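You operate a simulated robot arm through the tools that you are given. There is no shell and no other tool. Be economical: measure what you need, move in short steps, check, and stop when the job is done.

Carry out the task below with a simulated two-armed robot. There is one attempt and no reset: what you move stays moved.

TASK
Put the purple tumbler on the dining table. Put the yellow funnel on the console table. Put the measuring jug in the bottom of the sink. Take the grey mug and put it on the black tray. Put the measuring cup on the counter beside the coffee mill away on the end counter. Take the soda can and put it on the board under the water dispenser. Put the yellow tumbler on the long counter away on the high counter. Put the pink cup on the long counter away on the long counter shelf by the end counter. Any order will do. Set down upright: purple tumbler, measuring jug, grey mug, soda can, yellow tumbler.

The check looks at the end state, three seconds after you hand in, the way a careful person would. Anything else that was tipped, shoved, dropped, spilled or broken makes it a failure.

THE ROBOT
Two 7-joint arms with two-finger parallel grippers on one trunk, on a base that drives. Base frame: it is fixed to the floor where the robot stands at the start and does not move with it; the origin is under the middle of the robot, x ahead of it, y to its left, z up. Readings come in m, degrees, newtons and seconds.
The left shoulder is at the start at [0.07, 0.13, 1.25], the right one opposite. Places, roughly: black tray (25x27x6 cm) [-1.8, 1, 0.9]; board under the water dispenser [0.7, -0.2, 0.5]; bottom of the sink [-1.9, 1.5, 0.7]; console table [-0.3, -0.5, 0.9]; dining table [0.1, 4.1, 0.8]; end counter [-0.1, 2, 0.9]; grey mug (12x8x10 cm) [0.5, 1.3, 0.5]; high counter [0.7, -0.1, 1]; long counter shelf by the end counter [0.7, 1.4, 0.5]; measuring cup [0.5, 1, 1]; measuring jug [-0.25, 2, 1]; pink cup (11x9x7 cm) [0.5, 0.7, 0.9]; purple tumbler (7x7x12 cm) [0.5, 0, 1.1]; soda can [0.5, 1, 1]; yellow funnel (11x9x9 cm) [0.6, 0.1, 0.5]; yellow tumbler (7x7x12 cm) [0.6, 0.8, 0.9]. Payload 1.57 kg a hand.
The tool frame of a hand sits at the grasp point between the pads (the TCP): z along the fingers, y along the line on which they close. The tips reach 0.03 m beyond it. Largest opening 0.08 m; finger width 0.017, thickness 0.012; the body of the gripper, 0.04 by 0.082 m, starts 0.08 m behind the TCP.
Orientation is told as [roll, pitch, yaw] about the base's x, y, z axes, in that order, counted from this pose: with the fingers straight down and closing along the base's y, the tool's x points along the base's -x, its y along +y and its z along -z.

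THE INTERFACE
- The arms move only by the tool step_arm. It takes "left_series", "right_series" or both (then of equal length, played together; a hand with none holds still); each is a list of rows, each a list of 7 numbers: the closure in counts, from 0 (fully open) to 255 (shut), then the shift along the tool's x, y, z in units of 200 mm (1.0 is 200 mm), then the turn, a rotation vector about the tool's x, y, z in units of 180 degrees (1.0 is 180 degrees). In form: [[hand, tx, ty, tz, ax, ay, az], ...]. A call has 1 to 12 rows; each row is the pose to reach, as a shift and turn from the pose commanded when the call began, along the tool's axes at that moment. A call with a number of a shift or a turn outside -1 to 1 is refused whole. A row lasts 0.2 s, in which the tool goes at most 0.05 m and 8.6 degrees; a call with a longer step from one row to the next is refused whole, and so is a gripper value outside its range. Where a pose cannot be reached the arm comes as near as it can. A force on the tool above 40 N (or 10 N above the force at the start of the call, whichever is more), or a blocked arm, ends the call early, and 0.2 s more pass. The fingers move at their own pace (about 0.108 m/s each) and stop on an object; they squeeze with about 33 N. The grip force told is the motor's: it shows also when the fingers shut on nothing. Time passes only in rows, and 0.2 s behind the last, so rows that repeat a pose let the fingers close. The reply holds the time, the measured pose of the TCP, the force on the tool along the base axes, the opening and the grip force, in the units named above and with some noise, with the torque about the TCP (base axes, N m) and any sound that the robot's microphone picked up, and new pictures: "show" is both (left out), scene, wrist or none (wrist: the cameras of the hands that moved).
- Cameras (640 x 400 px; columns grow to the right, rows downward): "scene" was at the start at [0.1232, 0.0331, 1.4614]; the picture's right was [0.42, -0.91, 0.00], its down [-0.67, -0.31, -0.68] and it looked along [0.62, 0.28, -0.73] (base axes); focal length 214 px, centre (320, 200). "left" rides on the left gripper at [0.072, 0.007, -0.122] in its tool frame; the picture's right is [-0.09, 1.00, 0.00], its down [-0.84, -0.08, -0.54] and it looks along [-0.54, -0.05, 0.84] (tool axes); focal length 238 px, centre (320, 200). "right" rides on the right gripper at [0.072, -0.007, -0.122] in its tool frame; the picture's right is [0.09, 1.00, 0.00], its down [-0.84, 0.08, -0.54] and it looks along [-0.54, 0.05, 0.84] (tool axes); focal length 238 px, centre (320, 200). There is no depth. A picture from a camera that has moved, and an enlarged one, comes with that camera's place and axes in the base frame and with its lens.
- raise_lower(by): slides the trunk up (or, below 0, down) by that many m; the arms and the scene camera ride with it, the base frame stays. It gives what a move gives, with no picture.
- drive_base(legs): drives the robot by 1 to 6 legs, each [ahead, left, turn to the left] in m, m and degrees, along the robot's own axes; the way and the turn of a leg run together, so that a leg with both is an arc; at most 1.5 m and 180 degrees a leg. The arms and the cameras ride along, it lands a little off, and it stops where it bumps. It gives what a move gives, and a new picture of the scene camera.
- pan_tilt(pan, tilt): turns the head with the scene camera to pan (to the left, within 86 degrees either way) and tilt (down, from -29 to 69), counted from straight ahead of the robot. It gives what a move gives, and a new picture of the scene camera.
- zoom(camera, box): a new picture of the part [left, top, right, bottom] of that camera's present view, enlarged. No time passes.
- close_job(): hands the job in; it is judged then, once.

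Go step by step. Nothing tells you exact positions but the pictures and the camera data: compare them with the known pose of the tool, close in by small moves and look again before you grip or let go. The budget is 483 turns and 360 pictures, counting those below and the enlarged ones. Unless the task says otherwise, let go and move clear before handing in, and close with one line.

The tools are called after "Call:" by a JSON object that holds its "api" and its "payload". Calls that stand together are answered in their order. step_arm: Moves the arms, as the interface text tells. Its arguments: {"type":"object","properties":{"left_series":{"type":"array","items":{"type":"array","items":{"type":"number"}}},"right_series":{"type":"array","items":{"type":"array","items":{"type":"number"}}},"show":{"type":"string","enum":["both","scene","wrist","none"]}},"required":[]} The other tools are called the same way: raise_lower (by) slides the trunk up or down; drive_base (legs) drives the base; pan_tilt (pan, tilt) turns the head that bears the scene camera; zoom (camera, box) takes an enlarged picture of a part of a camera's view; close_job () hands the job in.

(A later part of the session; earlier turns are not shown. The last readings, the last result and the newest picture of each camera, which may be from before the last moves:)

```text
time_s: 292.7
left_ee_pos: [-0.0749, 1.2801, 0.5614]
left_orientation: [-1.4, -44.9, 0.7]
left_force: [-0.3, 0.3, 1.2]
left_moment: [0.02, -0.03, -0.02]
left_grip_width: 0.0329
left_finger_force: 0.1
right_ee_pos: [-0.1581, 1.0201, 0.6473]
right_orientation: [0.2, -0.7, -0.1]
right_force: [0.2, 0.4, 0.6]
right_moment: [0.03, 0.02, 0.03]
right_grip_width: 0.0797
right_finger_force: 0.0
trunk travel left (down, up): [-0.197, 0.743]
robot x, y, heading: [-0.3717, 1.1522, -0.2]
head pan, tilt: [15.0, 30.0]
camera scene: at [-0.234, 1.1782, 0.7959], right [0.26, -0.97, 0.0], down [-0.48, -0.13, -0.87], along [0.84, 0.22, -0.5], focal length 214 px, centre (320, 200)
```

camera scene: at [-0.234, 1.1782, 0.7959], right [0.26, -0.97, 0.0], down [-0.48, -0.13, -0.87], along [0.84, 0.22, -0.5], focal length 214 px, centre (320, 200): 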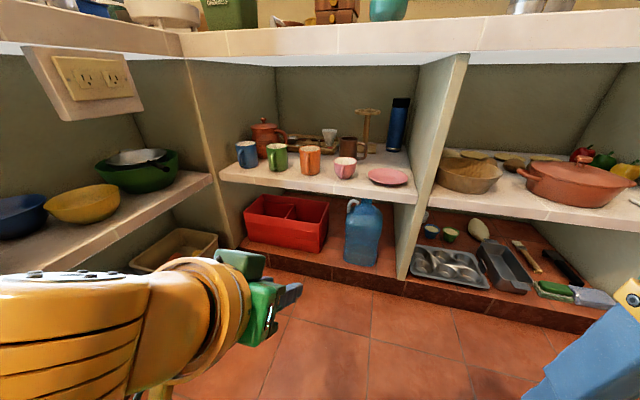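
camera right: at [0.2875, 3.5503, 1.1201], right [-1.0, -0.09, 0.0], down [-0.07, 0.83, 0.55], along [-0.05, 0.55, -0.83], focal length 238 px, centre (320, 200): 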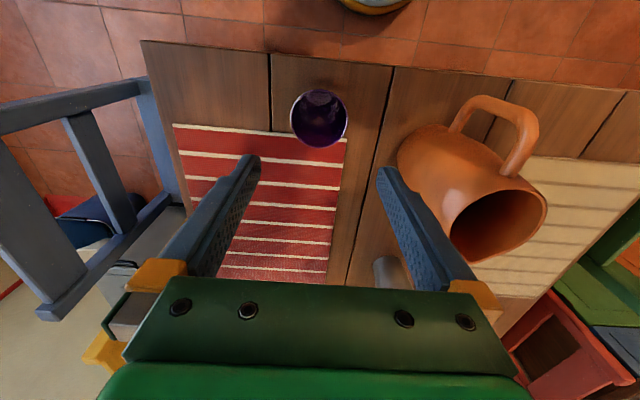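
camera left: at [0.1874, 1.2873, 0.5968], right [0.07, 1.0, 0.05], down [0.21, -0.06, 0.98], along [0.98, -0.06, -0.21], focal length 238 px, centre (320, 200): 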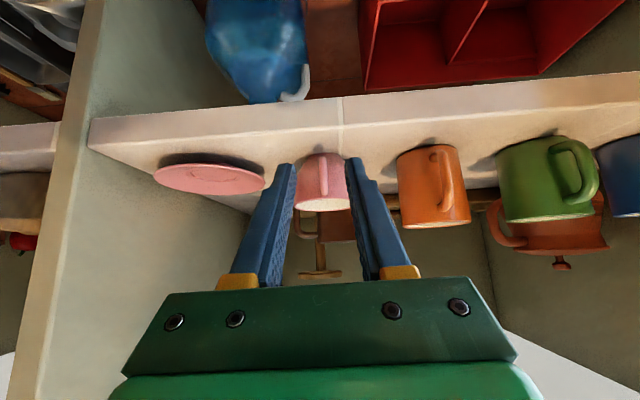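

The pink cup is on the shelf. While low, I'll look under the high counter for the funnel and the board.

Call:
{"api": "drive_base", "payload": {"legs": [[0, -0.85, 0]]}}

Call:
{"api": "pan_tilt", "payload": {"pan": 0, "tilt": 15}}

Call:
{"api": "pan_tilt", "payload": {"pan": -35, "tilt": 20}}

```text
time_s: 297.2
left_ee_pos: [-0.0756, 0.4187, 0.5606]
left_orientation: [-1.4, -45.0, 0.7]
left_force: [0.9, -0.3, -0.1]
left_moment: [0.01, 0.01, -0.05]
left_grip_width: 0.033
left_finger_force: 0.0
right_ee_pos: [-0.1593, 0.1571, 0.6468]
right_orientation: [0.1, -0.6, -0.2]
right_force: [0.1, -0.3, 0.6]
right_moment: [-0.02, -0.01, 0.03]
right_grip_width: 0.0799
right_finger_force: 0.1
trunk travel left (down, up): [-0.197, 0.743]
robot x, y, heading: [-0.3724, 0.2917, -0.3]
head pan, tilt: [15.0, 30.0]
camera scene: at [-0.2353, 0.3167, 0.7959], right [0.26, -0.97, 0.0], down [-0.48, -0.13, -0.87], along [0.84, 0.22, -0.5], focal length 214 px, centre (320, 200)
```

scene: 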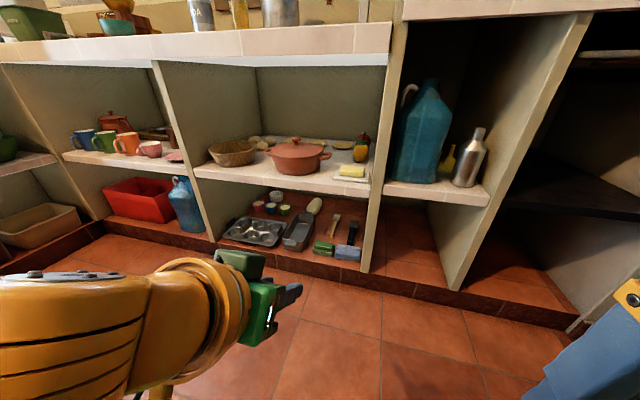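

```text
time_s: 298.0
left_ee_pos: [-0.0753, 0.417, 0.5598]
left_orientation: [-1.4, -45.0, 0.6]
left_force: [-0.7, -0.5, 0.1]
left_moment: [0.0, -0.01, -0.01]
left_grip_width: 0.0328
left_finger_force: 0.1
right_ee_pos: [-0.159, 0.158, 0.6466]
right_orientation: [0.1, -0.7, -0.2]
right_force: [-0.8, -0.5, 0.1]
right_moment: [0.0, 0.0, -0.01]
right_grip_width: 0.0801
right_finger_force: 0.1
trunk travel left (down, up): [-0.197, 0.743]
robot x, y, heading: [-0.374, 0.2949, -0.3]
head pan, tilt: [0.0, 15.0]
camera scene: at [-0.2293, 0.2934, 0.82], right [0.0, -1.0, 0.0], down [-0.26, 0.0, -0.97], along [0.97, 0.0, -0.26], focal length 214 px, centre (320, 200)
```

scene: 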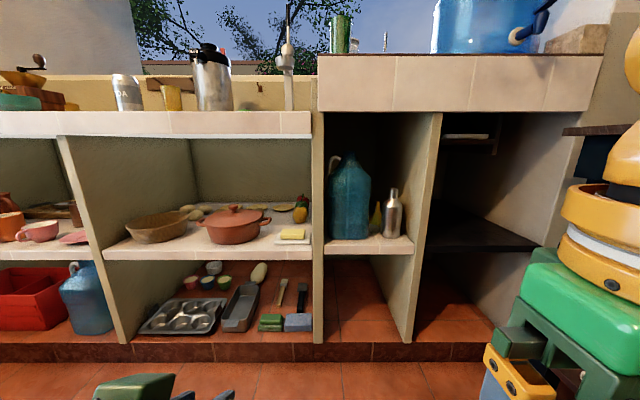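

```text
time_s: 299.0
left_ee_pos: [-0.0756, 0.4183, 0.56]
left_orientation: [-1.4, -45.1, 0.6]
left_force: [-0.8, 0.1, 0.3]
left_moment: [0.0, -0.01, 0.0]
left_grip_width: 0.0329
left_finger_force: 0.0
right_ee_pos: [-0.158, 0.1577, 0.6467]
right_orientation: [0.2, -0.7, -0.2]
right_force: [0.3, -0.7, 0.2]
right_moment: [-0.01, -0.01, 0.0]
right_grip_width: 0.08
right_finger_force: 0.1
trunk travel left (down, up): [-0.197, 0.743]
robot x, y, heading: [-0.3743, 0.2936, -0.1]
head pan, tilt: [-35.0, 20.0]
camera scene: at [-0.2465, 0.24, 0.8119], right [-0.57, -0.82, 0.0], down [-0.28, 0.2, -0.94], along [0.77, -0.54, -0.34], focal length 214 px, centre (320, 200)
```

scene: 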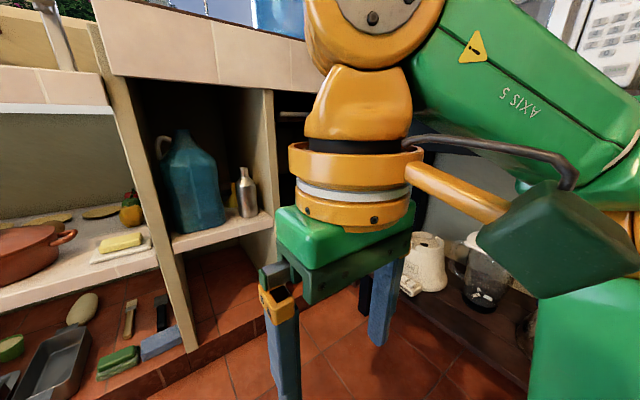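

The yellow funnel stands behind the steel bottle in the bay under the high counter. Let me look more closely from straight in front.

Call:
{"api": "drive_base", "payload": {"legs": [[0, -0.2, 0]]}}

Call:
{"api": "pan_tilt", "payload": {"pan": 0, "tilt": 12}}

Call:
{"api": "zoom", "payload": {"camera": "scene", "box": [240, 80, 480, 280]}}

```text
time_s: 300.6
left_ee_pos: [-0.0764, 0.2198, 0.5602]
left_orientation: [-1.4, -45.0, 0.8]
left_force: [0.1, 0.3, 0.6]
left_moment: [0.02, 0.0, -0.02]
left_grip_width: 0.0331
left_finger_force: 0.2
right_ee_pos: [-0.1577, -0.0391, 0.6467]
right_orientation: [0.1, -0.7, 0.0]
right_force: [-0.1, 0.2, 0.7]
right_moment: [-0.01, -0.03, 0.01]
right_grip_width: 0.0799
right_finger_force: 0.0
trunk travel left (down, up): [-0.197, 0.743]
robot x, y, heading: [-0.3758, 0.0946, 0.3]
head pan, tilt: [-35.0, 20.0]
camera scene: at [-0.2462, 0.0417, 0.8119], right [-0.57, -0.82, 0.0], down [-0.28, 0.2, -0.94], along [0.77, -0.54, -0.34], focal length 214 px, centre (320, 200)
```

scene: 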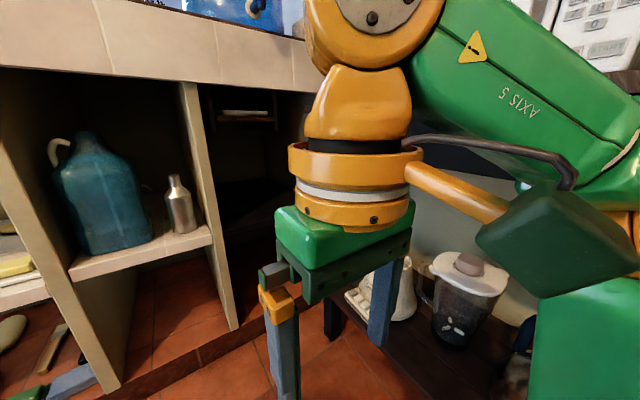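

```text
time_s: 301.6
left_ee_pos: [-0.0764, 0.2208, 0.5602]
left_orientation: [-1.4, -45.0, 0.9]
left_force: [0.2, 1.2, 0.6]
left_moment: [0.0, 0.0, 0.0]
left_grip_width: 0.033
left_finger_force: 0.0
right_ee_pos: [-0.1587, -0.0404, 0.6471]
right_orientation: [0.1, -0.7, 0.1]
right_force: [0.1, 1.0, -0.5]
right_moment: [-0.02, -0.02, 0.0]
right_grip_width: 0.08
right_finger_force: 0.1
trunk travel left (down, up): [-0.197, 0.743]
robot x, y, heading: [-0.3751, 0.0949, 0.3]
head pan, tilt: [0.0, 12.0]
camera scene: at [-0.2294, 0.0953, 0.8249], right [0.0, -1.0, 0.0], down [-0.21, 0.0, -0.98], along [0.98, 0.0, -0.21], focal length 214 px, centre (320, 200)
```

scene: 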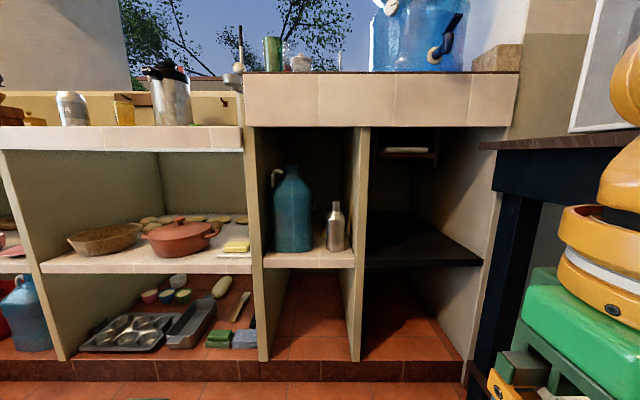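

```text
2.00 times, centred on (360, 180) of scene
camera zoom: at [-0.2294, 0.0953, 0.8249], right [0.0, -1.0, 0.0], down [-0.21, 0.0, -0.98], along [0.98, 0.0, -0.21], focal length 429 px, centre (240, 240)
```

zoom: 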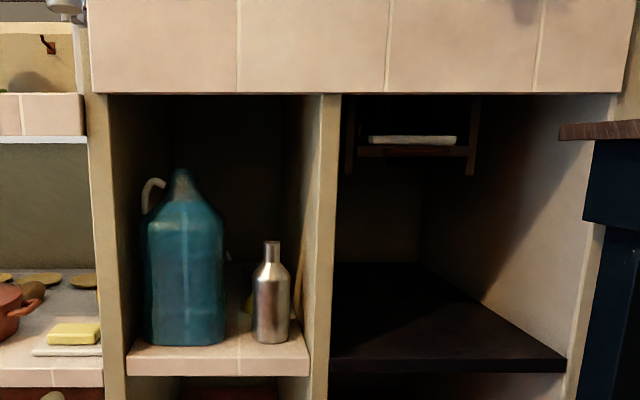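

The dark shelf in the right bay (z≈0.48) is the board for the can. The funnel (apex z≈0.60) stands near (0.60, 0.055) behind the bottle; the right hand must come over the bottle, tilted, with its camera on top. I'll first test that wrist flip in free space.

Call:
{"api": "step_arm", "payload": {"right_series": [[0, -0.25, 0, -0.15, 0, 0, 0.04], [0, -0.5, 0, -0.3, 0, 0, 0.085], [0, -0.6, 0, -0.4, 0, 0, 0.13], [0, -0.6, 0, -0.4, 0, 0, 0.175], [0, -0.6, 0, -0.4, 0, 0, 0.22], [0, -0.6, 0, -0.4, 0, 0, 0.265], [0, -0.6, 0, -0.4, 0, 0, 0.31], [0, -0.6, 0, -0.4, 0, 0, 0.355], [0, -0.6, 0, -0.4, 0, 0, 0.4], [0, -0.6, 0, -0.4, 0, 0, 0.445], [0, -0.6, 0, -0.4, 0, 0, 0.49]], "show": "none"}}

Call:
{"api": "step_arm", "payload": {"right_series": [[0, 0, 0, 0, 0, 0, 0.045], [0, 0, 0, 0, 0, 0, 0.09], [0, 0, 0, 0, 0, 0, 0.135], [0, 0, 0, 0, 0, 0, 0.18], [0, 0, 0, 0, 0, 0, 0.225], [0, 0, 0, 0, 0, 0, 0.27], [0, 0, 0, 0, 0, 0, 0.315], [0, 0, 0, 0, 0, 0, 0.36], [0, 0, 0, 0, 0, 0, 0.405], [0, 0, 0, 0, 0, 0, 0.45], [0, 0, 0, 0, 0, 0, 0.495]]}}

```text
refused: row 1 steps farther than a row can; nothing moved
```

```text
time_s: 304.0
left_ee_pos: [-0.0761, 0.2214, 0.5612]
left_orientation: [-1.3, -44.9, 0.9]
left_force: [0.4, 0.5, -0.1]
left_moment: [0.01, -0.02, 0.01]
left_grip_width: 0.033
left_finger_force: 0.1
right_ee_pos: [-0.1598, -0.0403, 0.6467]
right_orientation: [0.7, 0.1, -89.2]
right_force: [0.3, 0.2, -0.3]
right_moment: [-0.04, 0.02, 0.02]
right_grip_width: 0.0801
right_finger_force: 0.0
trunk travel left (down, up): [-0.197, 0.743]
robot x, y, heading: [-0.3726, 0.0981, 0.1]
head pan, tilt: [0.0, 12.0]
camera scene: at [-0.2294, 0.0954, 0.825], right [0.0, -1.0, 0.0], down [-0.21, 0.0, -0.98], along [0.98, 0.0, -0.21], focal length 214 px, centre (320, 200)
camera right: at [-0.1685, 0.0315, 0.7681], right [0.99, 0.11, 0.01], down [0.08, -0.84, 0.54], along [0.07, -0.54, -0.84], focal length 238 px, centre (320, 200)
```

scene: 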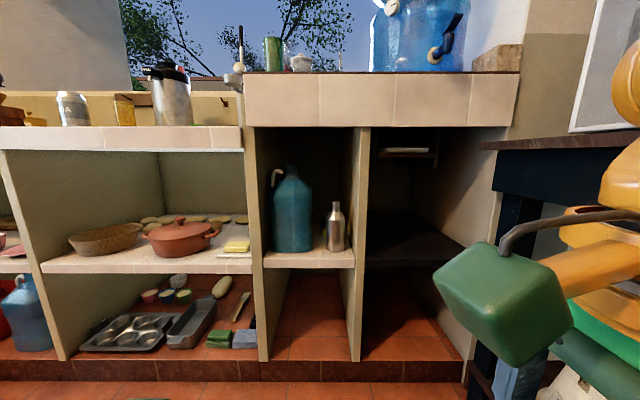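
right: 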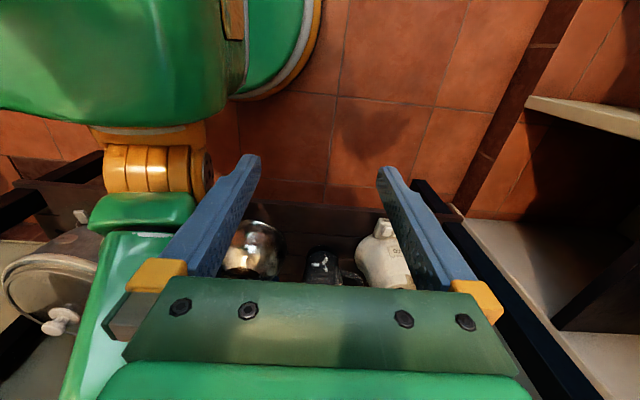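

That direction works; but the right arm is near the console table, so I shift left first, then continue the flip further forward.

Call:
{"api": "drive_base", "payload": {"legs": [[0, 0.1, 0]]}}

Call:
{"api": "step_arm", "payload": {"right_series": [[0, 0, -0.15, -0.1, 0, 0, 0], [0, 0, -0.3, -0.2, 0, 0, 0], [0, 0, -0.5, -0.2, 0, 0, 0], [0, 0, -0.6, -0.2, 0, 0, 0.04], [0, 0, -0.6, -0.2, 0, 0, 0.085], [0, 0, -0.6, -0.2, 0, 0, 0.13], [0, 0, -0.6, -0.2, 0, 0, 0.175], [0, 0, -0.6, -0.2, 0, 0, 0.22], [0, 0, -0.6, -0.2, 0, 0, 0.265], [0, 0, -0.6, -0.2, 0, 0, 0.31], [0, 0, -0.6, -0.2, 0, 0, 0.355]]}}

```text
time_s: 305.2
left_ee_pos: [-0.0774, 0.3218, 0.5604]
left_orientation: [-1.5, -45.0, 1.1]
left_force: [-1.3, 0.5, -0.8]
left_moment: [0.02, -0.01, -0.02]
left_grip_width: 0.0333
left_finger_force: 0.1
right_ee_pos: [-0.1589, 0.0607, 0.6464]
right_orientation: [0.6, -0.1, -88.9]
right_force: [0.2, 0.0, 1.0]
right_moment: [0.0, 0.01, 0.04]
right_grip_width: 0.08
right_finger_force: 0.0
trunk travel left (down, up): [-0.197, 0.743]
robot x, y, heading: [-0.3743, 0.1941, 0.0]
head pan, tilt: [0.0, 12.0]
camera scene: at [-0.2298, 0.1956, 0.825], right [0.0, -1.0, 0.0], down [-0.21, 0.0, -0.98], along [0.98, 0.0, -0.21], focal length 214 px, centre (320, 200)
```

scene: 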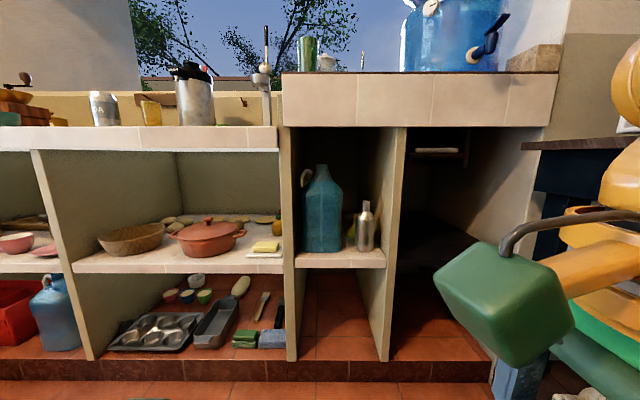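

```text
time_s: 307.6
left_ee_pos: [-0.078, 0.3215, 0.5622]
left_orientation: [-1.4, -45.0, 0.9]
left_force: [-0.4, -0.9, 0.5]
left_moment: [0.01, -0.01, 0.0]
left_grip_width: 0.0331
left_finger_force: 0.1
right_ee_pos: [-0.2812, 0.08, 0.6451]
right_orientation: [0.2, 0.7, -153.0]
right_force: [-0.2, 0.2, 0.6]
right_moment: [0.02, -0.02, -0.01]
right_grip_width: 0.0801
right_finger_force: 0.0
right hand out of reach, approached as far as the arm can: row 1, 2, 3, 4, 5, 6, 7, 8, 9, 10, 11
trunk travel left (down, up): [-0.197, 0.743]
robot x, y, heading: [-0.3741, 0.1941, 0.5]
head pan, tilt: [0.0, 12.0]
camera scene: at [-0.2298, 0.1954, 0.825], right [0.0, -1.0, 0.0], down [-0.21, 0.0, -0.98], along [0.98, 0.0, -0.21], focal length 214 px, centre (320, 200)
camera right: at [-0.2227, 0.1183, 0.7672], right [0.53, -0.85, 0.01], down [-0.72, -0.45, 0.53], along [-0.45, -0.29, -0.85], focal length 238 px, centre (320, 200)
```

scene: 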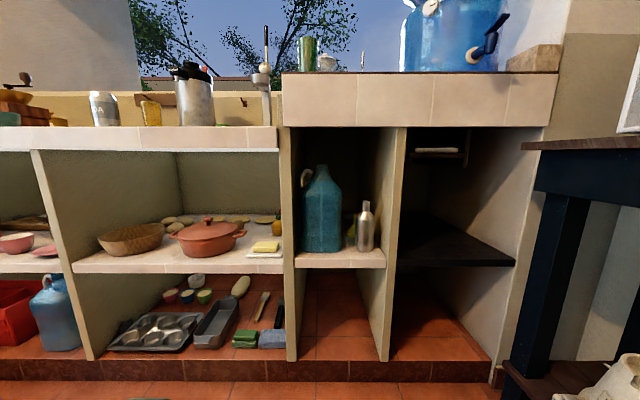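
right: 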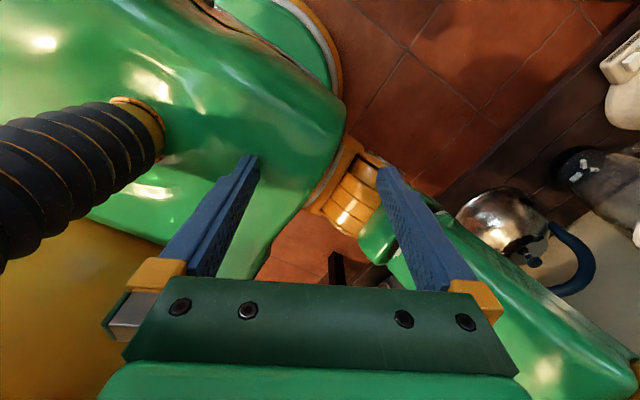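

Wrong way: the hand came close to my body. Moving it forward now and finishing the turn.

Call:
{"api": "step_arm", "payload": {"right_series": [[0, 0.15, 0.07, 0, 0, 0, 0], [0, 0.33, 0.17, 0, 0, 0, 0], [0, 0.53, 0.27, 0, 0, 0, 0], [0, 0.73, 0.37, 0, 0, 0, 0], [0, 0.9, 0.46, 0, 0, 0, 0.04], [0, 0.98, 0.5, 0, 0, 0, 0.08], [0, 0.98, 0.5, 0, 0, 0, 0.12], [0, 0.98, 0.5, 0, 0, 0, 0.15], [0, 0.98, 0.5, 0, 0, 0, 0.15]]}}

```text
time_s: 309.6
left_ee_pos: [-0.0766, 0.3216, 0.5604]
left_orientation: [-1.4, -45.0, 1.0]
left_force: [0.3, -0.3, 0.2]
left_moment: [0.01, -0.04, 0.02]
left_grip_width: 0.0329
left_finger_force: 0.1
right_ee_pos: [-0.0611, 0.0833, 0.6479]
right_orientation: [0.0, 0.7, -179.9]
right_force: [0.0, -0.4, -0.5]
right_moment: [-0.01, 0.0, 0.05]
right_grip_width: 0.0799
right_finger_force: 0.1
trunk travel left (down, up): [-0.197, 0.743]
robot x, y, heading: [-0.3782, 0.1967, 0.4]
head pan, tilt: [0.0, 12.0]
camera scene: at [-0.2298, 0.1954, 0.825], right [0.0, -1.0, 0.0], down [-0.21, 0.0, -0.98], along [0.98, 0.0, -0.21], focal length 214 px, centre (320, 200)
camera right: at [0.0088, 0.0887, 0.7699], right [0.09, -1.0, 0.0], down [-0.84, -0.08, 0.53], along [-0.53, -0.05, -0.85], focal length 238 px, centre (320, 200)
```

scene: 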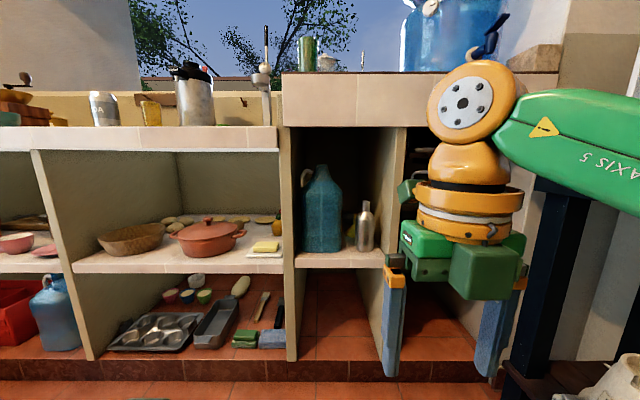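
right: 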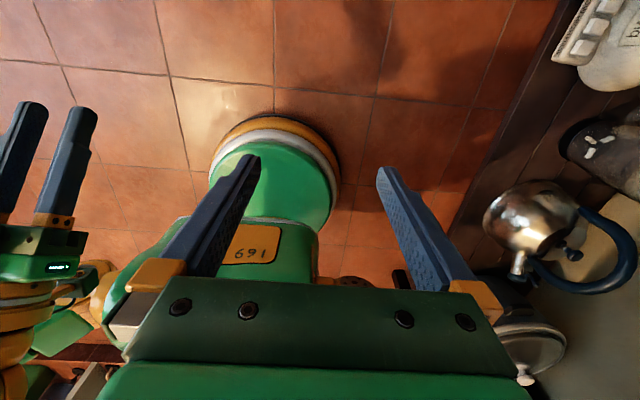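

The flip works. Now tilt the fingers forward 45° and look at the shape of the hand.

Call:
{"api": "step_arm", "payload": {"right_series": [[0, 0, 0, -0.05, 0, 0.042, 0], [0, 0, 0, -0.1, 0, 0.084, 0], [0, 0, 0, -0.15, 0, 0.126, 0], [0, 0, 0, -0.2, 0, 0.168, 0], [0, 0, 0, -0.2, 0, 0.21, 0], [0, 0, 0, -0.2, 0, 0.25, 0], [0, 0, 0, -0.2, 0, 0.25, 0]]}}

```text
time_s: 311.2
left_ee_pos: [-0.0771, 0.3208, 0.5608]
left_orientation: [-1.4, -44.9, 1.1]
left_force: [0.0, -0.3, 0.4]
left_moment: [0.0, -0.03, -0.02]
left_grip_width: 0.0328
left_finger_force: 0.0
right_ee_pos: [-0.0619, 0.0812, 0.6883]
right_orientation: [-0.1, 45.8, -180.0]
right_force: [-0.9, 0.4, -0.1]
right_moment: [0.02, -0.02, 0.01]
right_grip_width: 0.08
right_finger_force: 0.1
trunk travel left (down, up): [-0.197, 0.743]
robot x, y, heading: [-0.3774, 0.1943, 0.2]
head pan, tilt: [0.0, 12.0]
camera scene: at [-0.2298, 0.1954, 0.825], right [0.0, -1.0, 0.0], down [-0.21, 0.0, -0.98], along [0.98, 0.0, -0.21], focal length 214 px, centre (320, 200)
camera right: at [-0.0999, 0.0879, 0.8249], right [0.07, -1.0, 0.06], down [-0.97, -0.08, -0.22], along [0.23, -0.05, -0.97], focal length 238 px, centre (320, 200)
```

scene: 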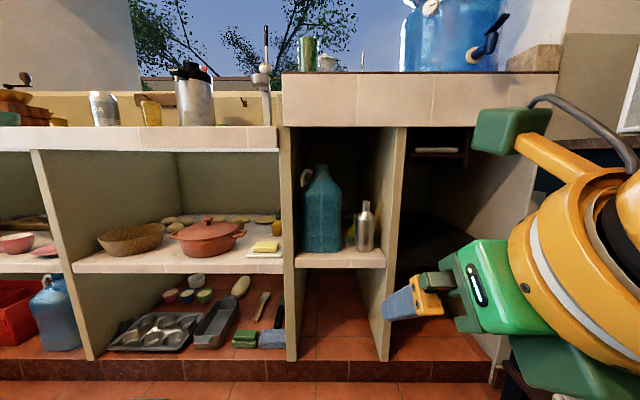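
right: 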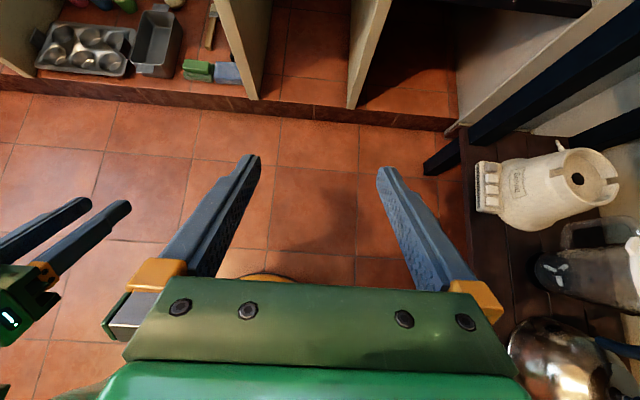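

The tilted, flipped hand works. Before planning, a close look at the funnel and its surroundings from here.

Call:
{"api": "zoom", "payload": {"camera": "scene", "box": [280, 110, 420, 280]}}

Call:
{"api": "drive_base", "payload": {"legs": [[0, 0.2, 0]]}}

Call:
{"api": "pan_tilt", "payload": {"pan": -20, "tilt": 15}}

Call:
{"api": "zoom", "payload": {"camera": "scene", "box": [260, 110, 420, 280]}}

```text
2.35 times, centred on (350, 195) of scene
camera zoom: at [-0.2298, 0.1954, 0.825], right [0.0, -1.0, 0.0], down [-0.21, 0.0, -0.98], along [0.98, 0.0, -0.21], focal length 505 px, centre (249, 212)
```

zoom: 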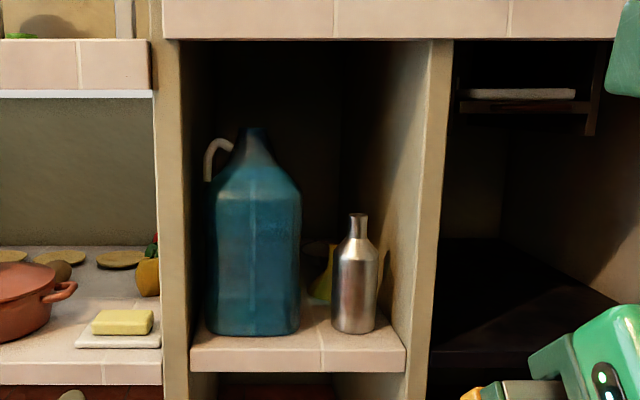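

```text
time_s: 312.8
left_ee_pos: [-0.0787, 0.5228, 0.5609]
left_orientation: [-1.5, -45.0, 1.3]
left_force: [-0.4, 0.1, -0.1]
left_moment: [0.03, 0.01, 0.0]
left_grip_width: 0.033
left_finger_force: 0.1
right_ee_pos: [-0.0622, 0.2847, 0.6889]
right_orientation: [-0.1, 45.6, -179.7]
right_force: [0.8, -0.6, -0.8]
right_moment: [-0.04, 0.01, 0.04]
right_grip_width: 0.0799
right_finger_force: 0.1
trunk travel left (down, up): [-0.197, 0.743]
robot x, y, heading: [-0.3757, 0.3954, 0.5]
head pan, tilt: [0.0, 12.0]
camera scene: at [-0.2312, 0.397, 0.825], right [0.01, -1.0, 0.0], down [-0.21, 0.0, -0.98], along [0.98, 0.01, -0.21], focal length 214 px, centre (320, 200)
```

scene: 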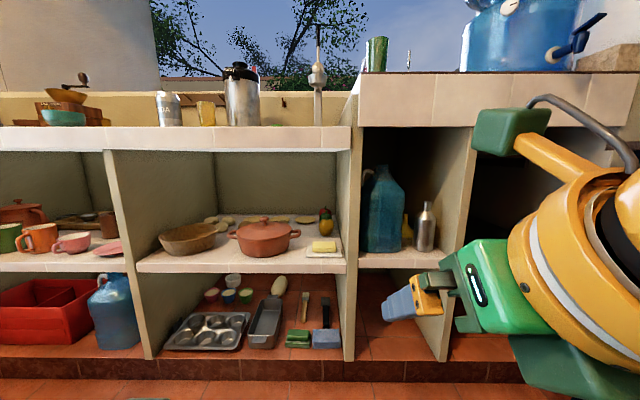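

```text
time_s: 313.6
left_ee_pos: [-0.0791, 0.5231, 0.5597]
left_orientation: [-1.3, -45.0, 1.3]
left_force: [-0.3, -0.2, -0.9]
left_moment: [0.02, 0.04, -0.01]
left_grip_width: 0.033
left_finger_force: 0.0
right_ee_pos: [-0.0625, 0.2843, 0.6892]
right_orientation: [-0.1, 45.6, -179.7]
right_force: [0.2, 0.0, 0.2]
right_moment: [0.02, 0.01, 0.0]
right_grip_width: 0.08
right_finger_force: 0.0
trunk travel left (down, up): [-0.197, 0.743]
robot x, y, heading: [-0.3761, 0.3929, 0.5]
head pan, tilt: [-20.0, 15.0]
camera scene: at [-0.2363, 0.3649, 0.8201], right [-0.33, -0.94, 0.0], down [-0.24, 0.09, -0.97], along [0.91, -0.32, -0.26], focal length 214 px, centre (320, 200)
```

scene: 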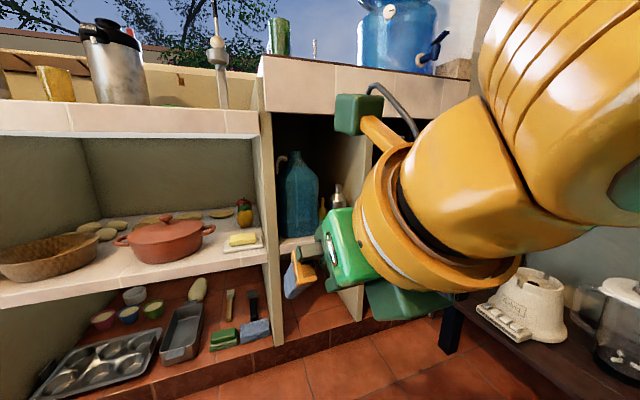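

```text
2.35 times, centred on (340, 195) of scene
camera zoom: at [-0.2363, 0.3649, 0.8201], right [-0.33, -0.94, 0.0], down [-0.24, 0.09, -0.97], along [0.91, -0.32, -0.26], focal length 505 px, centre (273, 212)
```

zoom: 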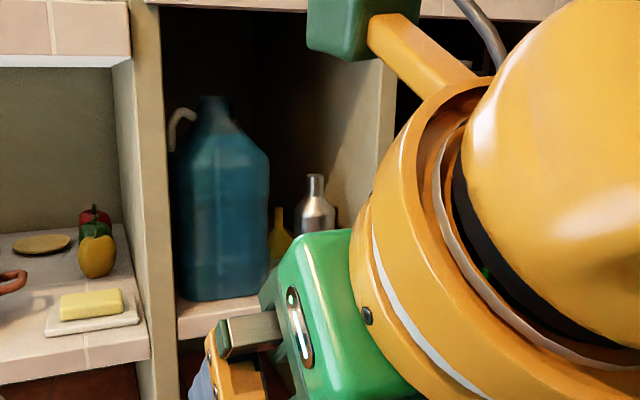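

I now have the funnel's apex at about (0.58, 0.062, 0.594), blocked in front by the steel bottle, so I'll leave it for last. The right hand's current tilt suits the soda can, so I'll raise up and go for the can.

Call:
{"api": "raise_lower", "payload": {"by": 0.4}}

Call:
{"api": "step_arm", "payload": {"left_series": [[0, -0.17, 0, -0.17, 0, 0, 0], [0, -0.34, 0, -0.34, 0, 0, 0], [0, -0.51, 0, -0.51, 0, 0, 0], [0, -0.6, 0, -0.6, 0, 0, 0]], "show": "none"}}

Call:
{"api": "drive_base", "payload": {"legs": [[0, 0.6, -0.5]]}}

Call:
{"api": "pan_tilt", "payload": {"pan": -5, "tilt": 38}}

```text
time_s: 317.4
left_ee_pos: [-0.079, 0.5229, 0.9606]
left_orientation: [-1.5, -45.0, 1.2]
left_force: [-0.1, 0.0, 0.0]
left_moment: [-0.02, -0.01, 0.02]
left_grip_width: 0.033
left_finger_force: 0.0
right_ee_pos: [-0.063, 0.2849, 1.0888]
right_orientation: [-0.1, 45.7, -179.7]
right_force: [0.1, 0.0, 0.7]
right_moment: [0.01, 0.03, -0.02]
right_grip_width: 0.08
right_finger_force: 0.0
trunk travel left (down, up): [-0.597, 0.343]
robot x, y, heading: [-0.374, 0.3965, 0.5]
head pan, tilt: [-20.0, 15.0]
```

```text
time_s: 318.4
left_ee_pos: [-0.076, 0.5282, 1.1299]
left_orientation: [-1.6, -44.8, 1.5]
left_force: [-0.3, -1.1, -0.4]
left_moment: [0.0, -0.03, 0.0]
left_grip_width: 0.0801
left_finger_force: 0.0
right_ee_pos: [-0.0627, 0.2838, 1.0882]
right_orientation: [-0.1, 45.5, -179.7]
right_force: [-0.1, 0.6, 0.2]
right_moment: [0.01, 0.0, -0.01]
right_grip_width: 0.08
right_finger_force: 0.1
trunk travel left (down, up): [-0.597, 0.343]
robot x, y, heading: [-0.3748, 0.3902, 0.7]
head pan, tilt: [-20.0, 15.0]
```

```text
time_s: 321.8
left_ee_pos: [-0.0755, 1.1104, 1.1291]
left_orientation: [-1.5, -45.0, 0.4]
left_force: [-0.1, -1.1, 0.0]
left_moment: [0.01, 0.01, -0.02]
left_grip_width: 0.0798
left_finger_force: 0.1
right_ee_pos: [-0.0648, 0.8661, 1.0888]
right_orientation: [0.0, 45.7, 179.3]
right_force: [0.4, 0.1, -0.2]
right_moment: [-0.02, -0.03, 0.01]
right_grip_width: 0.0803
right_finger_force: 0.1
trunk travel left (down, up): [-0.597, 0.343]
robot x, y, heading: [-0.376, 0.9787, -0.6]
head pan, tilt: [-20.0, 15.0]
camera scene: at [-0.2372, 0.9514, 1.2201], right [-0.35, -0.94, 0.0], down [-0.24, 0.09, -0.97], along [0.9, -0.34, -0.26], focal length 214 px, centre (320, 200)
```

scene: 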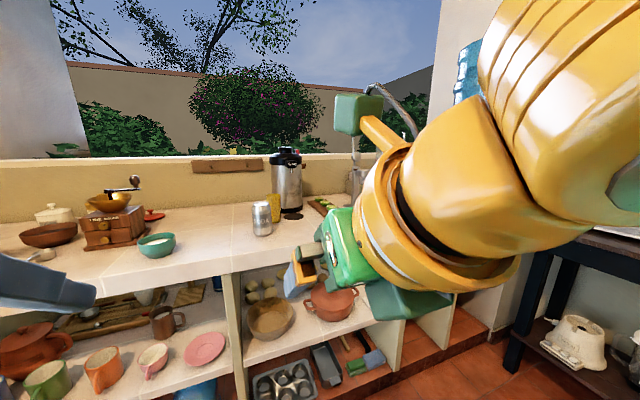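

```text
time_s: 322.6
left_ee_pos: [-0.0756, 1.1106, 1.1295]
left_orientation: [-1.5, -45.1, 0.4]
left_force: [0.1, -0.5, 0.1]
left_moment: [-0.02, 0.01, -0.04]
left_grip_width: 0.0797
left_finger_force: 0.2
right_ee_pos: [-0.0647, 0.8684, 1.0882]
right_orientation: [-0.1, 45.7, 179.3]
right_force: [0.2, 1.0, 0.7]
right_moment: [-0.01, -0.03, -0.04]
right_grip_width: 0.0801
right_finger_force: 0.1
trunk travel left (down, up): [-0.597, 0.343]
robot x, y, heading: [-0.377, 0.9874, -0.4]
head pan, tilt: [-5.0, 38.0]
camera scene: at [-0.2388, 0.9761, 1.1836], right [-0.1, -1.0, 0.0], down [-0.61, 0.06, -0.79], along [0.78, -0.08, -0.62], focal length 214 px, centre (320, 200)
```

scene: 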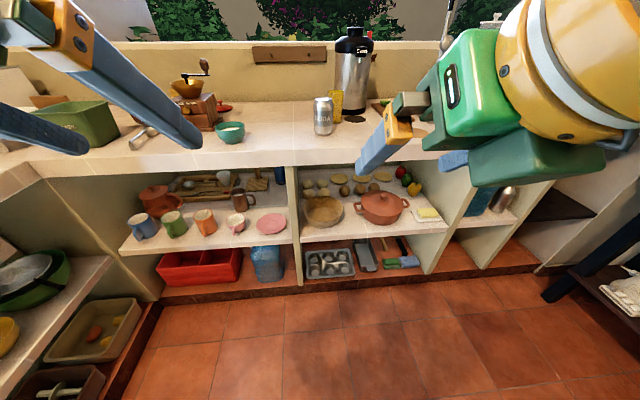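

Can at about (0.555, 0.884). Driving up so the right hand is just short of it.

Call:
{"api": "drive_base", "payload": {"legs": [[0.47, 0.015, 0.4]]}}

Call:
{"api": "zoom", "payload": {"camera": "right", "box": [0, 0, 640, 400]}}

```text
time_s: 325.4
left_ee_pos: [0.3859, 1.1269, 1.1299]
left_orientation: [-1.6, -45.0, 0.9]
left_force: [-0.1, -0.3, -0.6]
left_moment: [-0.01, 0.02, 0.0]
left_grip_width: 0.0798
left_finger_force: 0.0
right_ee_pos: [0.3993, 0.884, 1.0888]
right_orientation: [-0.1, 45.8, 179.8]
right_force: [0.2, -0.5, -0.5]
right_moment: [-0.01, 0.03, 0.0]
right_grip_width: 0.08
right_finger_force: 0.1
trunk travel left (down, up): [-0.597, 0.343]
robot x, y, heading: [0.0875, 1.002, 0.0]
head pan, tilt: [-5.0, 38.0]
camera scene: at [0.2245, 0.9904, 1.1836], right [-0.09, -1.0, 0.0], down [-0.61, 0.05, -0.79], along [0.79, -0.07, -0.62], focal length 214 px, centre (320, 200)
```

scene: 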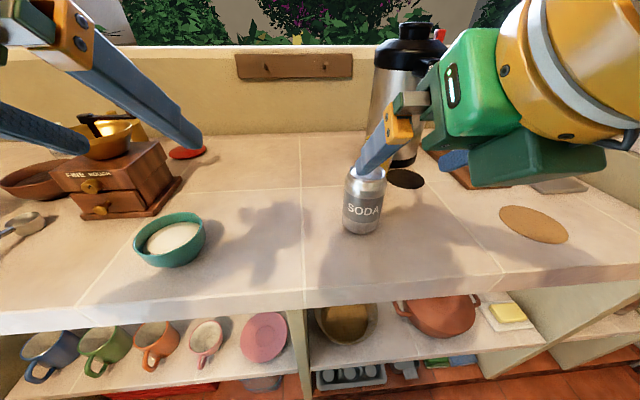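

```text
1.00 times, centred on (320, 200) of right (not enlarged: the box is as wide or as high as the picture)
camera zoom: at [0.3615, 0.89, 1.225], right [0.06, -1.0, 0.06], down [-0.97, -0.08, -0.22], along [0.23, -0.05, -0.97], focal length 238 px, centre (320, 200)
```

zoom: 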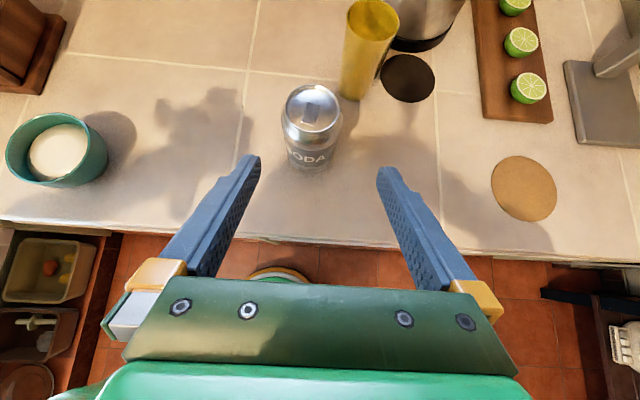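

Close view puts the can at about (0.507, 0.892). Moving in along the finger line and gripping its body.

Call:
{"api": "step_arm", "payload": {"right_series": [[0, -0.03, -0.04, 0.2, 0, 0, 0], [0, -0.06, -0.04, 0.42, 0, 0, 0], [0, -0.08, -0.04, 0.64, 0, 0, 0], [0, -0.09, -0.04, 0.8, 0, 0, 0], [0, -0.09, -0.04, 0.8, 0, 0, 0]], "show": "wrist"}}

```text
time_s: 326.6
left_ee_pos: [0.3866, 1.1272, 1.1305]
left_orientation: [-1.5, -45.0, 0.8]
left_force: [0.3, 0.2, -0.6]
left_moment: [-0.01, 0.02, 0.04]
left_grip_width: 0.0799
left_finger_force: 0.0
right_ee_pos: [0.4995, 0.8912, 0.9672]
right_orientation: [-0.1, 45.7, 179.8]
right_force: [0.8, 0.6, 0.6]
right_moment: [0.02, -0.01, 0.02]
right_grip_width: 0.0799
right_finger_force: 0.1
trunk travel left (down, up): [-0.597, 0.343]
robot x, y, heading: [0.0883, 0.9957, 0.0]
head pan, tilt: [-5.0, 38.0]
camera right: at [0.4617, 0.8975, 1.1029], right [0.06, -1.0, 0.06], down [-0.97, -0.08, -0.22], along [0.23, -0.05, -0.97], focal length 238 px, centre (320, 200)
```

right: 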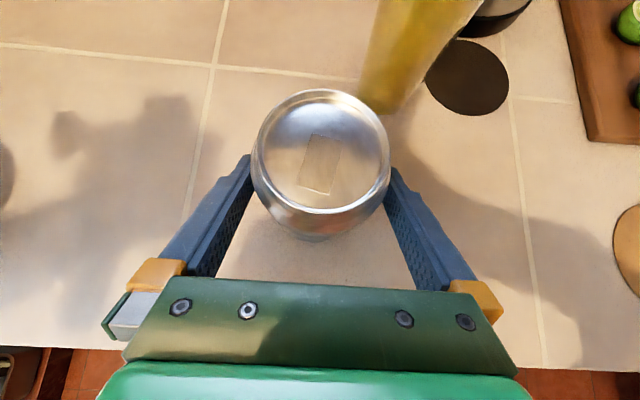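

Call:
{"api": "step_arm", "payload": {"right_series": [[0, 0, 0, 0.06, 0, 0, 0], [150, 0, 0, 0.06, 0, 0, 0], [255, 0, 0, 0.06, 0, 0, 0], [255, 0, 0, 0.06, 0, 0, 0], [255, -0.0, 0, 0.06, 0, 0, 0], [255, 0.12, 0, -0.06, 0, 0, 0], [255, 0.3, 0, -0.24, 0, 0, 0], [255, 0.45, 0, -0.39, 0, 0, 0]]}}

```text
refused: row 7 steps farther than a row can; nothing moved
```

Call:
{"api": "step_arm", "payload": {"right_series": [[0, 0, 0, 0.06, 0, 0, 0], [150, 0, 0, 0.06, 0, 0, 0], [255, 0, 0, 0.06, 0, 0, 0], [255, 0, 0, 0.06, 0, 0, 0], [255, 0, 0, 0.06, 0, 0, 0], [255, 0.12, 0, -0.06, 0, 0, 0], [255, 0.24, 0, -0.18, 0, 0, 0], [255, 0.36, 0, -0.3, 0, 0, 0], [255, 0.45, 0, -0.39, 0, 0, 0]]}}

```text
time_s: 328.6
left_ee_pos: [0.3866, 1.1282, 1.1297]
left_orientation: [-1.6, -45.0, 0.9]
left_force: [0.3, -0.1, 0.7]
left_moment: [0.0, 0.02, 0.0]
left_grip_width: 0.0799
left_finger_force: 0.1
right_ee_pos: [0.508, 0.8927, 1.0853]
right_orientation: [0.0, 45.7, 179.9]
right_force: [-0.1, -1.2, -0.5]
right_moment: [0.03, 0.01, -0.01]
right_grip_width: 0.064
right_finger_force: 32.9
trunk travel left (down, up): [-0.597, 0.343]
robot x, y, heading: [0.0877, 1.0007, -0.0]
head pan, tilt: [-5.0, 38.0]
camera scene: at [0.2247, 0.9909, 1.1835], right [-0.09, -1.0, 0.0], down [-0.61, 0.05, -0.79], along [0.79, -0.07, -0.62], focal length 214 px, centre (320, 200)
camera right: at [0.4699, 0.8976, 1.222], right [0.06, -1.0, 0.07], down [-0.97, -0.08, -0.22], along [0.22, -0.05, -0.97], focal length 238 px, centre (320, 200)
```

scene: 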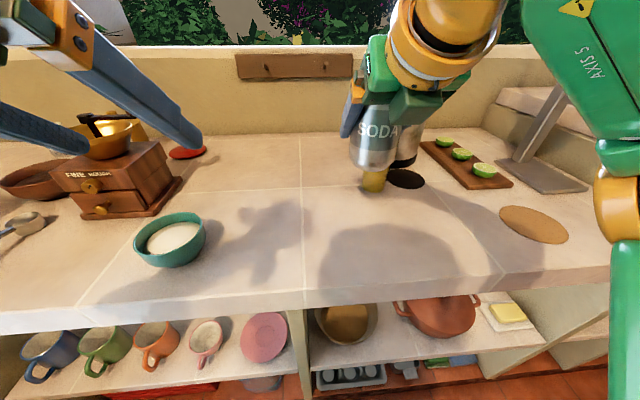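
right: 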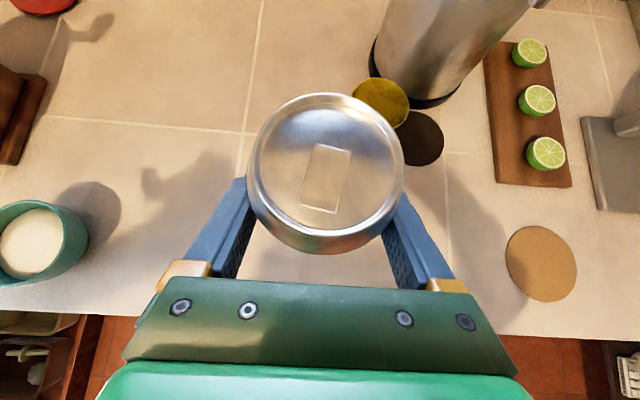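

Can held firmly. Backing out and moving over in front of the right bay, then lowering.

Call:
{"api": "drive_base", "payload": {"legs": [[-0.42, 0, 0], [0, -0.95, 0]]}}

Call:
{"api": "step_arm", "payload": {"right_series": [[255, -0.15, 0.1, 0.15, 0, 0, 0], [255, -0.3, 0.2, 0.3, 0, 0, 0], [255, -0.46, 0.3, 0.46, 0, 0, 0], [255, -0.46, 0.35, 0.46, 0, 0, 0]], "show": "none"}}

Call:
{"api": "raise_lower", "payload": {"by": -0.35}}

Call:
{"api": "pan_tilt", "payload": {"pan": -15, "tilt": 20}}

```text
time_s: 335.8
left_ee_pos: [-0.0201, 0.1719, 1.1291]
left_orientation: [-1.6, -45.0, 1.5]
left_force: [-0.2, 0.3, 0.8]
left_moment: [0.01, 0.01, -0.05]
left_grip_width: 0.0798
left_finger_force: 0.1
right_ee_pos: [0.1046, -0.0635, 1.0857]
right_orientation: [-0.1, 45.7, -179.7]
right_force: [0.5, 0.6, 0.1]
right_moment: [0.03, 0.01, -0.02]
right_grip_width: 0.0638
right_finger_force: 32.9
trunk travel left (down, up): [-0.597, 0.343]
robot x, y, heading: [-0.3197, 0.0431, 0.8]
head pan, tilt: [-5.0, 38.0]
camera scene: at [-0.1805, 0.0335, 1.1835], right [-0.08, -1.0, 0.0], down [-0.61, 0.05, -0.79], along [0.79, -0.06, -0.62], focal length 214 px, centre (320, 200)
```

scene: 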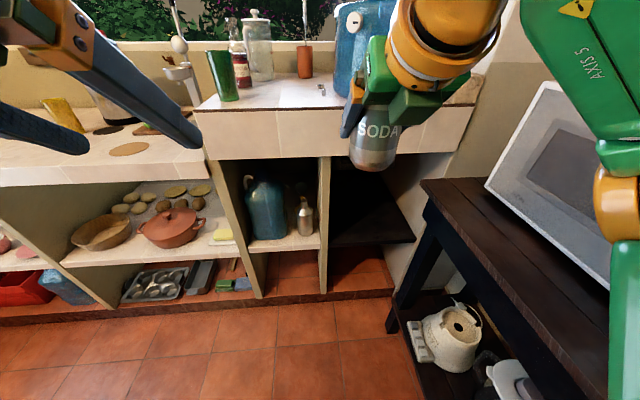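

```text
time_s: 336.8
left_ee_pos: [-0.0195, 0.1711, 1.1287]
left_orientation: [-1.6, -44.9, 1.4]
left_force: [0.1, 0.1, 0.4]
left_moment: [0.0, 0.0, 0.03]
left_grip_width: 0.0801
left_finger_force: 0.1
right_ee_pos: [0.1054, -0.1345, 0.9548]
right_orientation: [-0.2, 45.8, -179.8]
right_force: [-0.4, -0.5, -0.3]
right_moment: [0.02, 0.01, 0.04]
right_grip_width: 0.064
right_finger_force: 32.9
trunk travel left (down, up): [-0.597, 0.343]
robot x, y, heading: [-0.3155, 0.0375, 0.5]
head pan, tilt: [-5.0, 38.0]
```

```text
time_s: 338.6
left_ee_pos: [0.2508, 0.1801, 0.9196]
left_orientation: [-55.2, -18.8, 34.4]
left_force: [4.8, 2.7, -1.4]
left_moment: [-0.21, 0.15, -0.46]
left_grip_width: 0.0799
left_finger_force: 0.1
right_ee_pos: [0.2511, -0.227, 0.803]
right_orientation: [13.9, 40.8, -178.0]
right_force: [-14.1, -7.4, 5.9]
right_moment: [0.6, -0.67, 0.68]
right_grip_width: 0.0637
right_finger_force: 33.4
trunk travel left (down, up): [-0.415, 0.525]
robot x, y, heading: [-0.1721, -0.1619, -8.2]
head pan, tilt: [-5.0, 38.0]
stopped: the arm was blocked; the commanded pose is now the measured one
```

```text
time_s: 339.4
left_ee_pos: [0.1886, 0.1946, 0.9572]
left_orientation: [-59.4, -22.7, 35.4]
left_force: [1.0, -0.5, -0.2]
left_moment: [-0.04, 0.0, -0.03]
left_grip_width: 0.0801
left_finger_force: 0.2
right_ee_pos: [0.2331, -0.1671, 0.81]
right_orientation: [15.3, 42.1, -165.9]
right_force: [0.9, 0.6, 0.0]
right_moment: [-0.03, -0.01, -0.01]
right_grip_width: 0.0639
right_finger_force: 33.3
trunk travel left (down, up): [-0.415, 0.525]
robot x, y, heading: [-0.1747, -0.1574, -5.9]
head pan, tilt: [-15.0, 20.0]
camera scene: at [-0.021, 0.1229, 1.0251], right [-0.35, -0.89, 0.29], down [-0.33, -0.17, -0.93], along [0.87, -0.42, -0.24], focal length 214 px, centre (320, 200)
```

scene: 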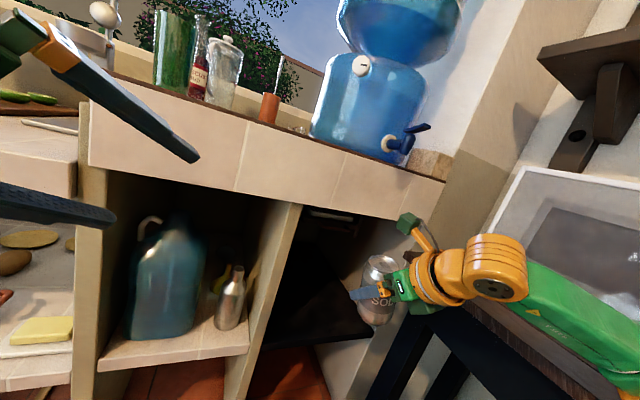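

The right arm came down on the console table and the robot is leaning. I'll reverse immediately: raise the trunk again.

Call:
{"api": "raise_lower", "payload": {"by": 0.1}}

Call:
{"api": "zoom", "payload": {"camera": "scene", "box": [0, 0, 640, 400]}}

```text
time_s: 339.8
left_ee_pos: [0.2053, 0.2298, 1.0122]
left_orientation: [-75.0, -9.3, 48.0]
left_force: [-1.0, 0.2, 1.0]
left_moment: [-0.03, 0.0, -0.02]
left_grip_width: 0.08
left_finger_force: 0.0
right_ee_pos: [0.2509, -0.1896, 0.8317]
right_orientation: [2.6, 45.2, -175.2]
right_force: [0.3, -0.2, -0.4]
right_moment: [-0.02, -0.01, 0.02]
right_grip_width: 0.0637
right_finger_force: 32.7
trunk travel left (down, up): [-0.419, 0.521]
robot x, y, heading: [-0.1721, -0.1496, -3.5]
head pan, tilt: [-15.0, 20.0]
stopped: the arm was blocked; the commanded pose is now the measured one
```

```text
1.00 times, centred on (320, 200) of scene (not enlarged: the box is as wide or as high as the picture)
camera zoom: at [-0.0174, 0.1292, 1.0281], right [-0.31, -0.9, 0.29], down [-0.34, -0.18, -0.92], along [0.89, -0.39, -0.25], focal length 214 px, centre (320, 200)
```

zoom: 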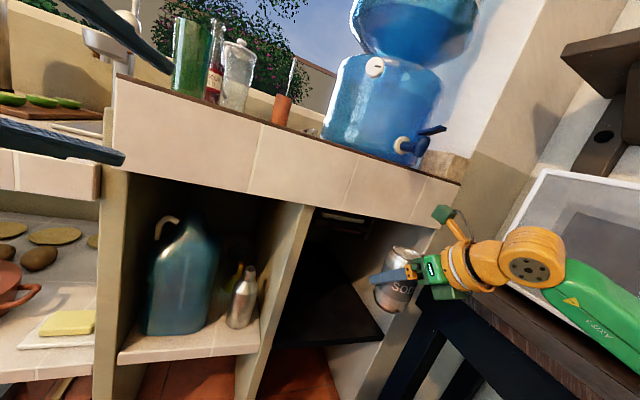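

Call:
{"api": "raise_lower", "payload": {"by": 0.05}}

```text
time_s: 340.1
left_ee_pos: [0.213, 0.2772, 1.0641]
left_orientation: [-87.2, 2.1, 60.5]
left_force: [0.0, 1.2, 0.4]
left_moment: [0.0, -0.02, -0.02]
left_grip_width: 0.0801
left_finger_force: 0.1
right_ee_pos: [0.2572, -0.2446, 0.8037]
right_orientation: [-6.6, 41.5, 174.0]
right_force: [-7.5, 10.3, -2.6]
right_moment: [-0.39, -0.57, -0.65]
right_grip_width: 0.0637
right_finger_force: 32.7
trunk travel left (down, up): [-0.42, 0.52]
robot x, y, heading: [-0.1582, -0.1483, -1.0]
head pan, tilt: [-15.0, 20.0]
stopped: the arm was blocked; the commanded pose is now the measured one
```

Call:
{"api": "step_arm", "payload": {"right_series": [[255, 0, 0, 0, 0, 0, 0], [255, 0, 0, 0, 0, 0, 0]], "show": "scene"}}

```text
time_s: 340.4
left_ee_pos: [0.1556, 0.5126, 1.0484]
left_orientation: [-97.6, 14.9, 81.0]
left_force: [0.0, 4.5, -1.1]
left_moment: [0.04, -0.15, -0.42]
left_grip_width: 0.0798
left_finger_force: 0.0
right_ee_pos: [0.2894, -0.1624, 0.7908]
right_orientation: [0.4, 37.3, 177.3]
right_force: [0.5, 3.0, 2.2]
right_moment: [-0.26, 0.13, -0.17]
right_grip_width: 0.0631
right_finger_force: 33.3
trunk travel left (down, up): [-0.42, 0.52]
robot x, y, heading: [-0.1227, -0.1454, 10.4]
head pan, tilt: [-15.0, 20.0]
stopped in row 1 (left hand): the arm was blocked; the commanded pose is now the measured one
camera scene: at [-0.0459, 0.2675, 1.0061], right [-0.1, -0.92, 0.39], down [-0.27, -0.35, -0.9], along [0.96, -0.19, -0.22], focal length 214 px, centre (320, 200)
```

scene: 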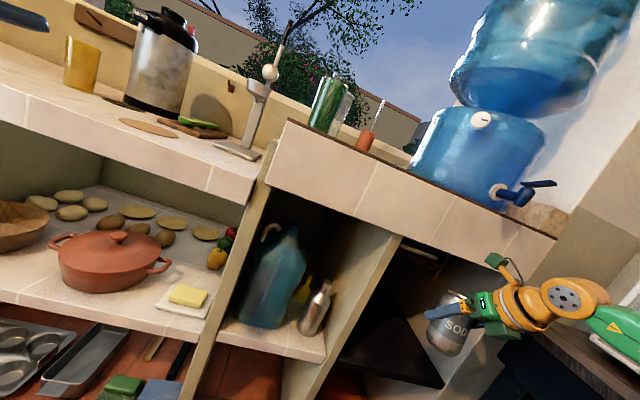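

The robot is tipping to its left; I'll drive the base to the left under it to recover.

Call:
{"api": "drive_base", "payload": {"legs": [[0, 0.4, 0]]}}

```text
time_s: 341.1
left_ee_pos: [-0.0941, 0.4812, 1.19]
left_orientation: [-111.2, 13.1, 129.0]
left_force: [1.0, 0.6, -0.3]
left_moment: [0.06, -0.03, -0.11]
left_grip_width: 0.08
left_finger_force: 0.0
right_ee_pos: [0.4214, -0.1026, 0.6155]
right_orientation: [-16.3, 22.6, -171.7]
right_force: [-1.7, 2.4, 0.9]
right_moment: [-0.18, -0.12, -0.08]
right_grip_width: 0.0637
right_finger_force: 33.1
trunk travel left (down, up): [-0.42, 0.52]
robot x, y, heading: [-0.0374, -0.1021, 37.9]
head pan, tilt: [-15.0, 20.0]
stopped in leg 1: the robot was blocked; the commanded pose is now the measured one
camera scene: at [-0.0564, 0.1419, 1.0406], right [0.37, -0.9, 0.21], down [-0.18, -0.3, -0.94], along [0.91, 0.31, -0.27], focal length 214 px, centre (320, 200)
```

scene: 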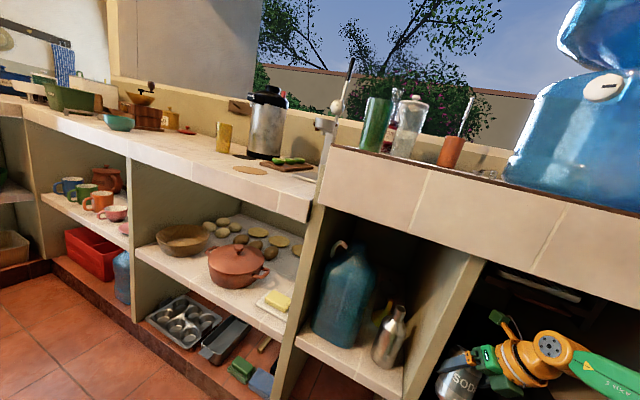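

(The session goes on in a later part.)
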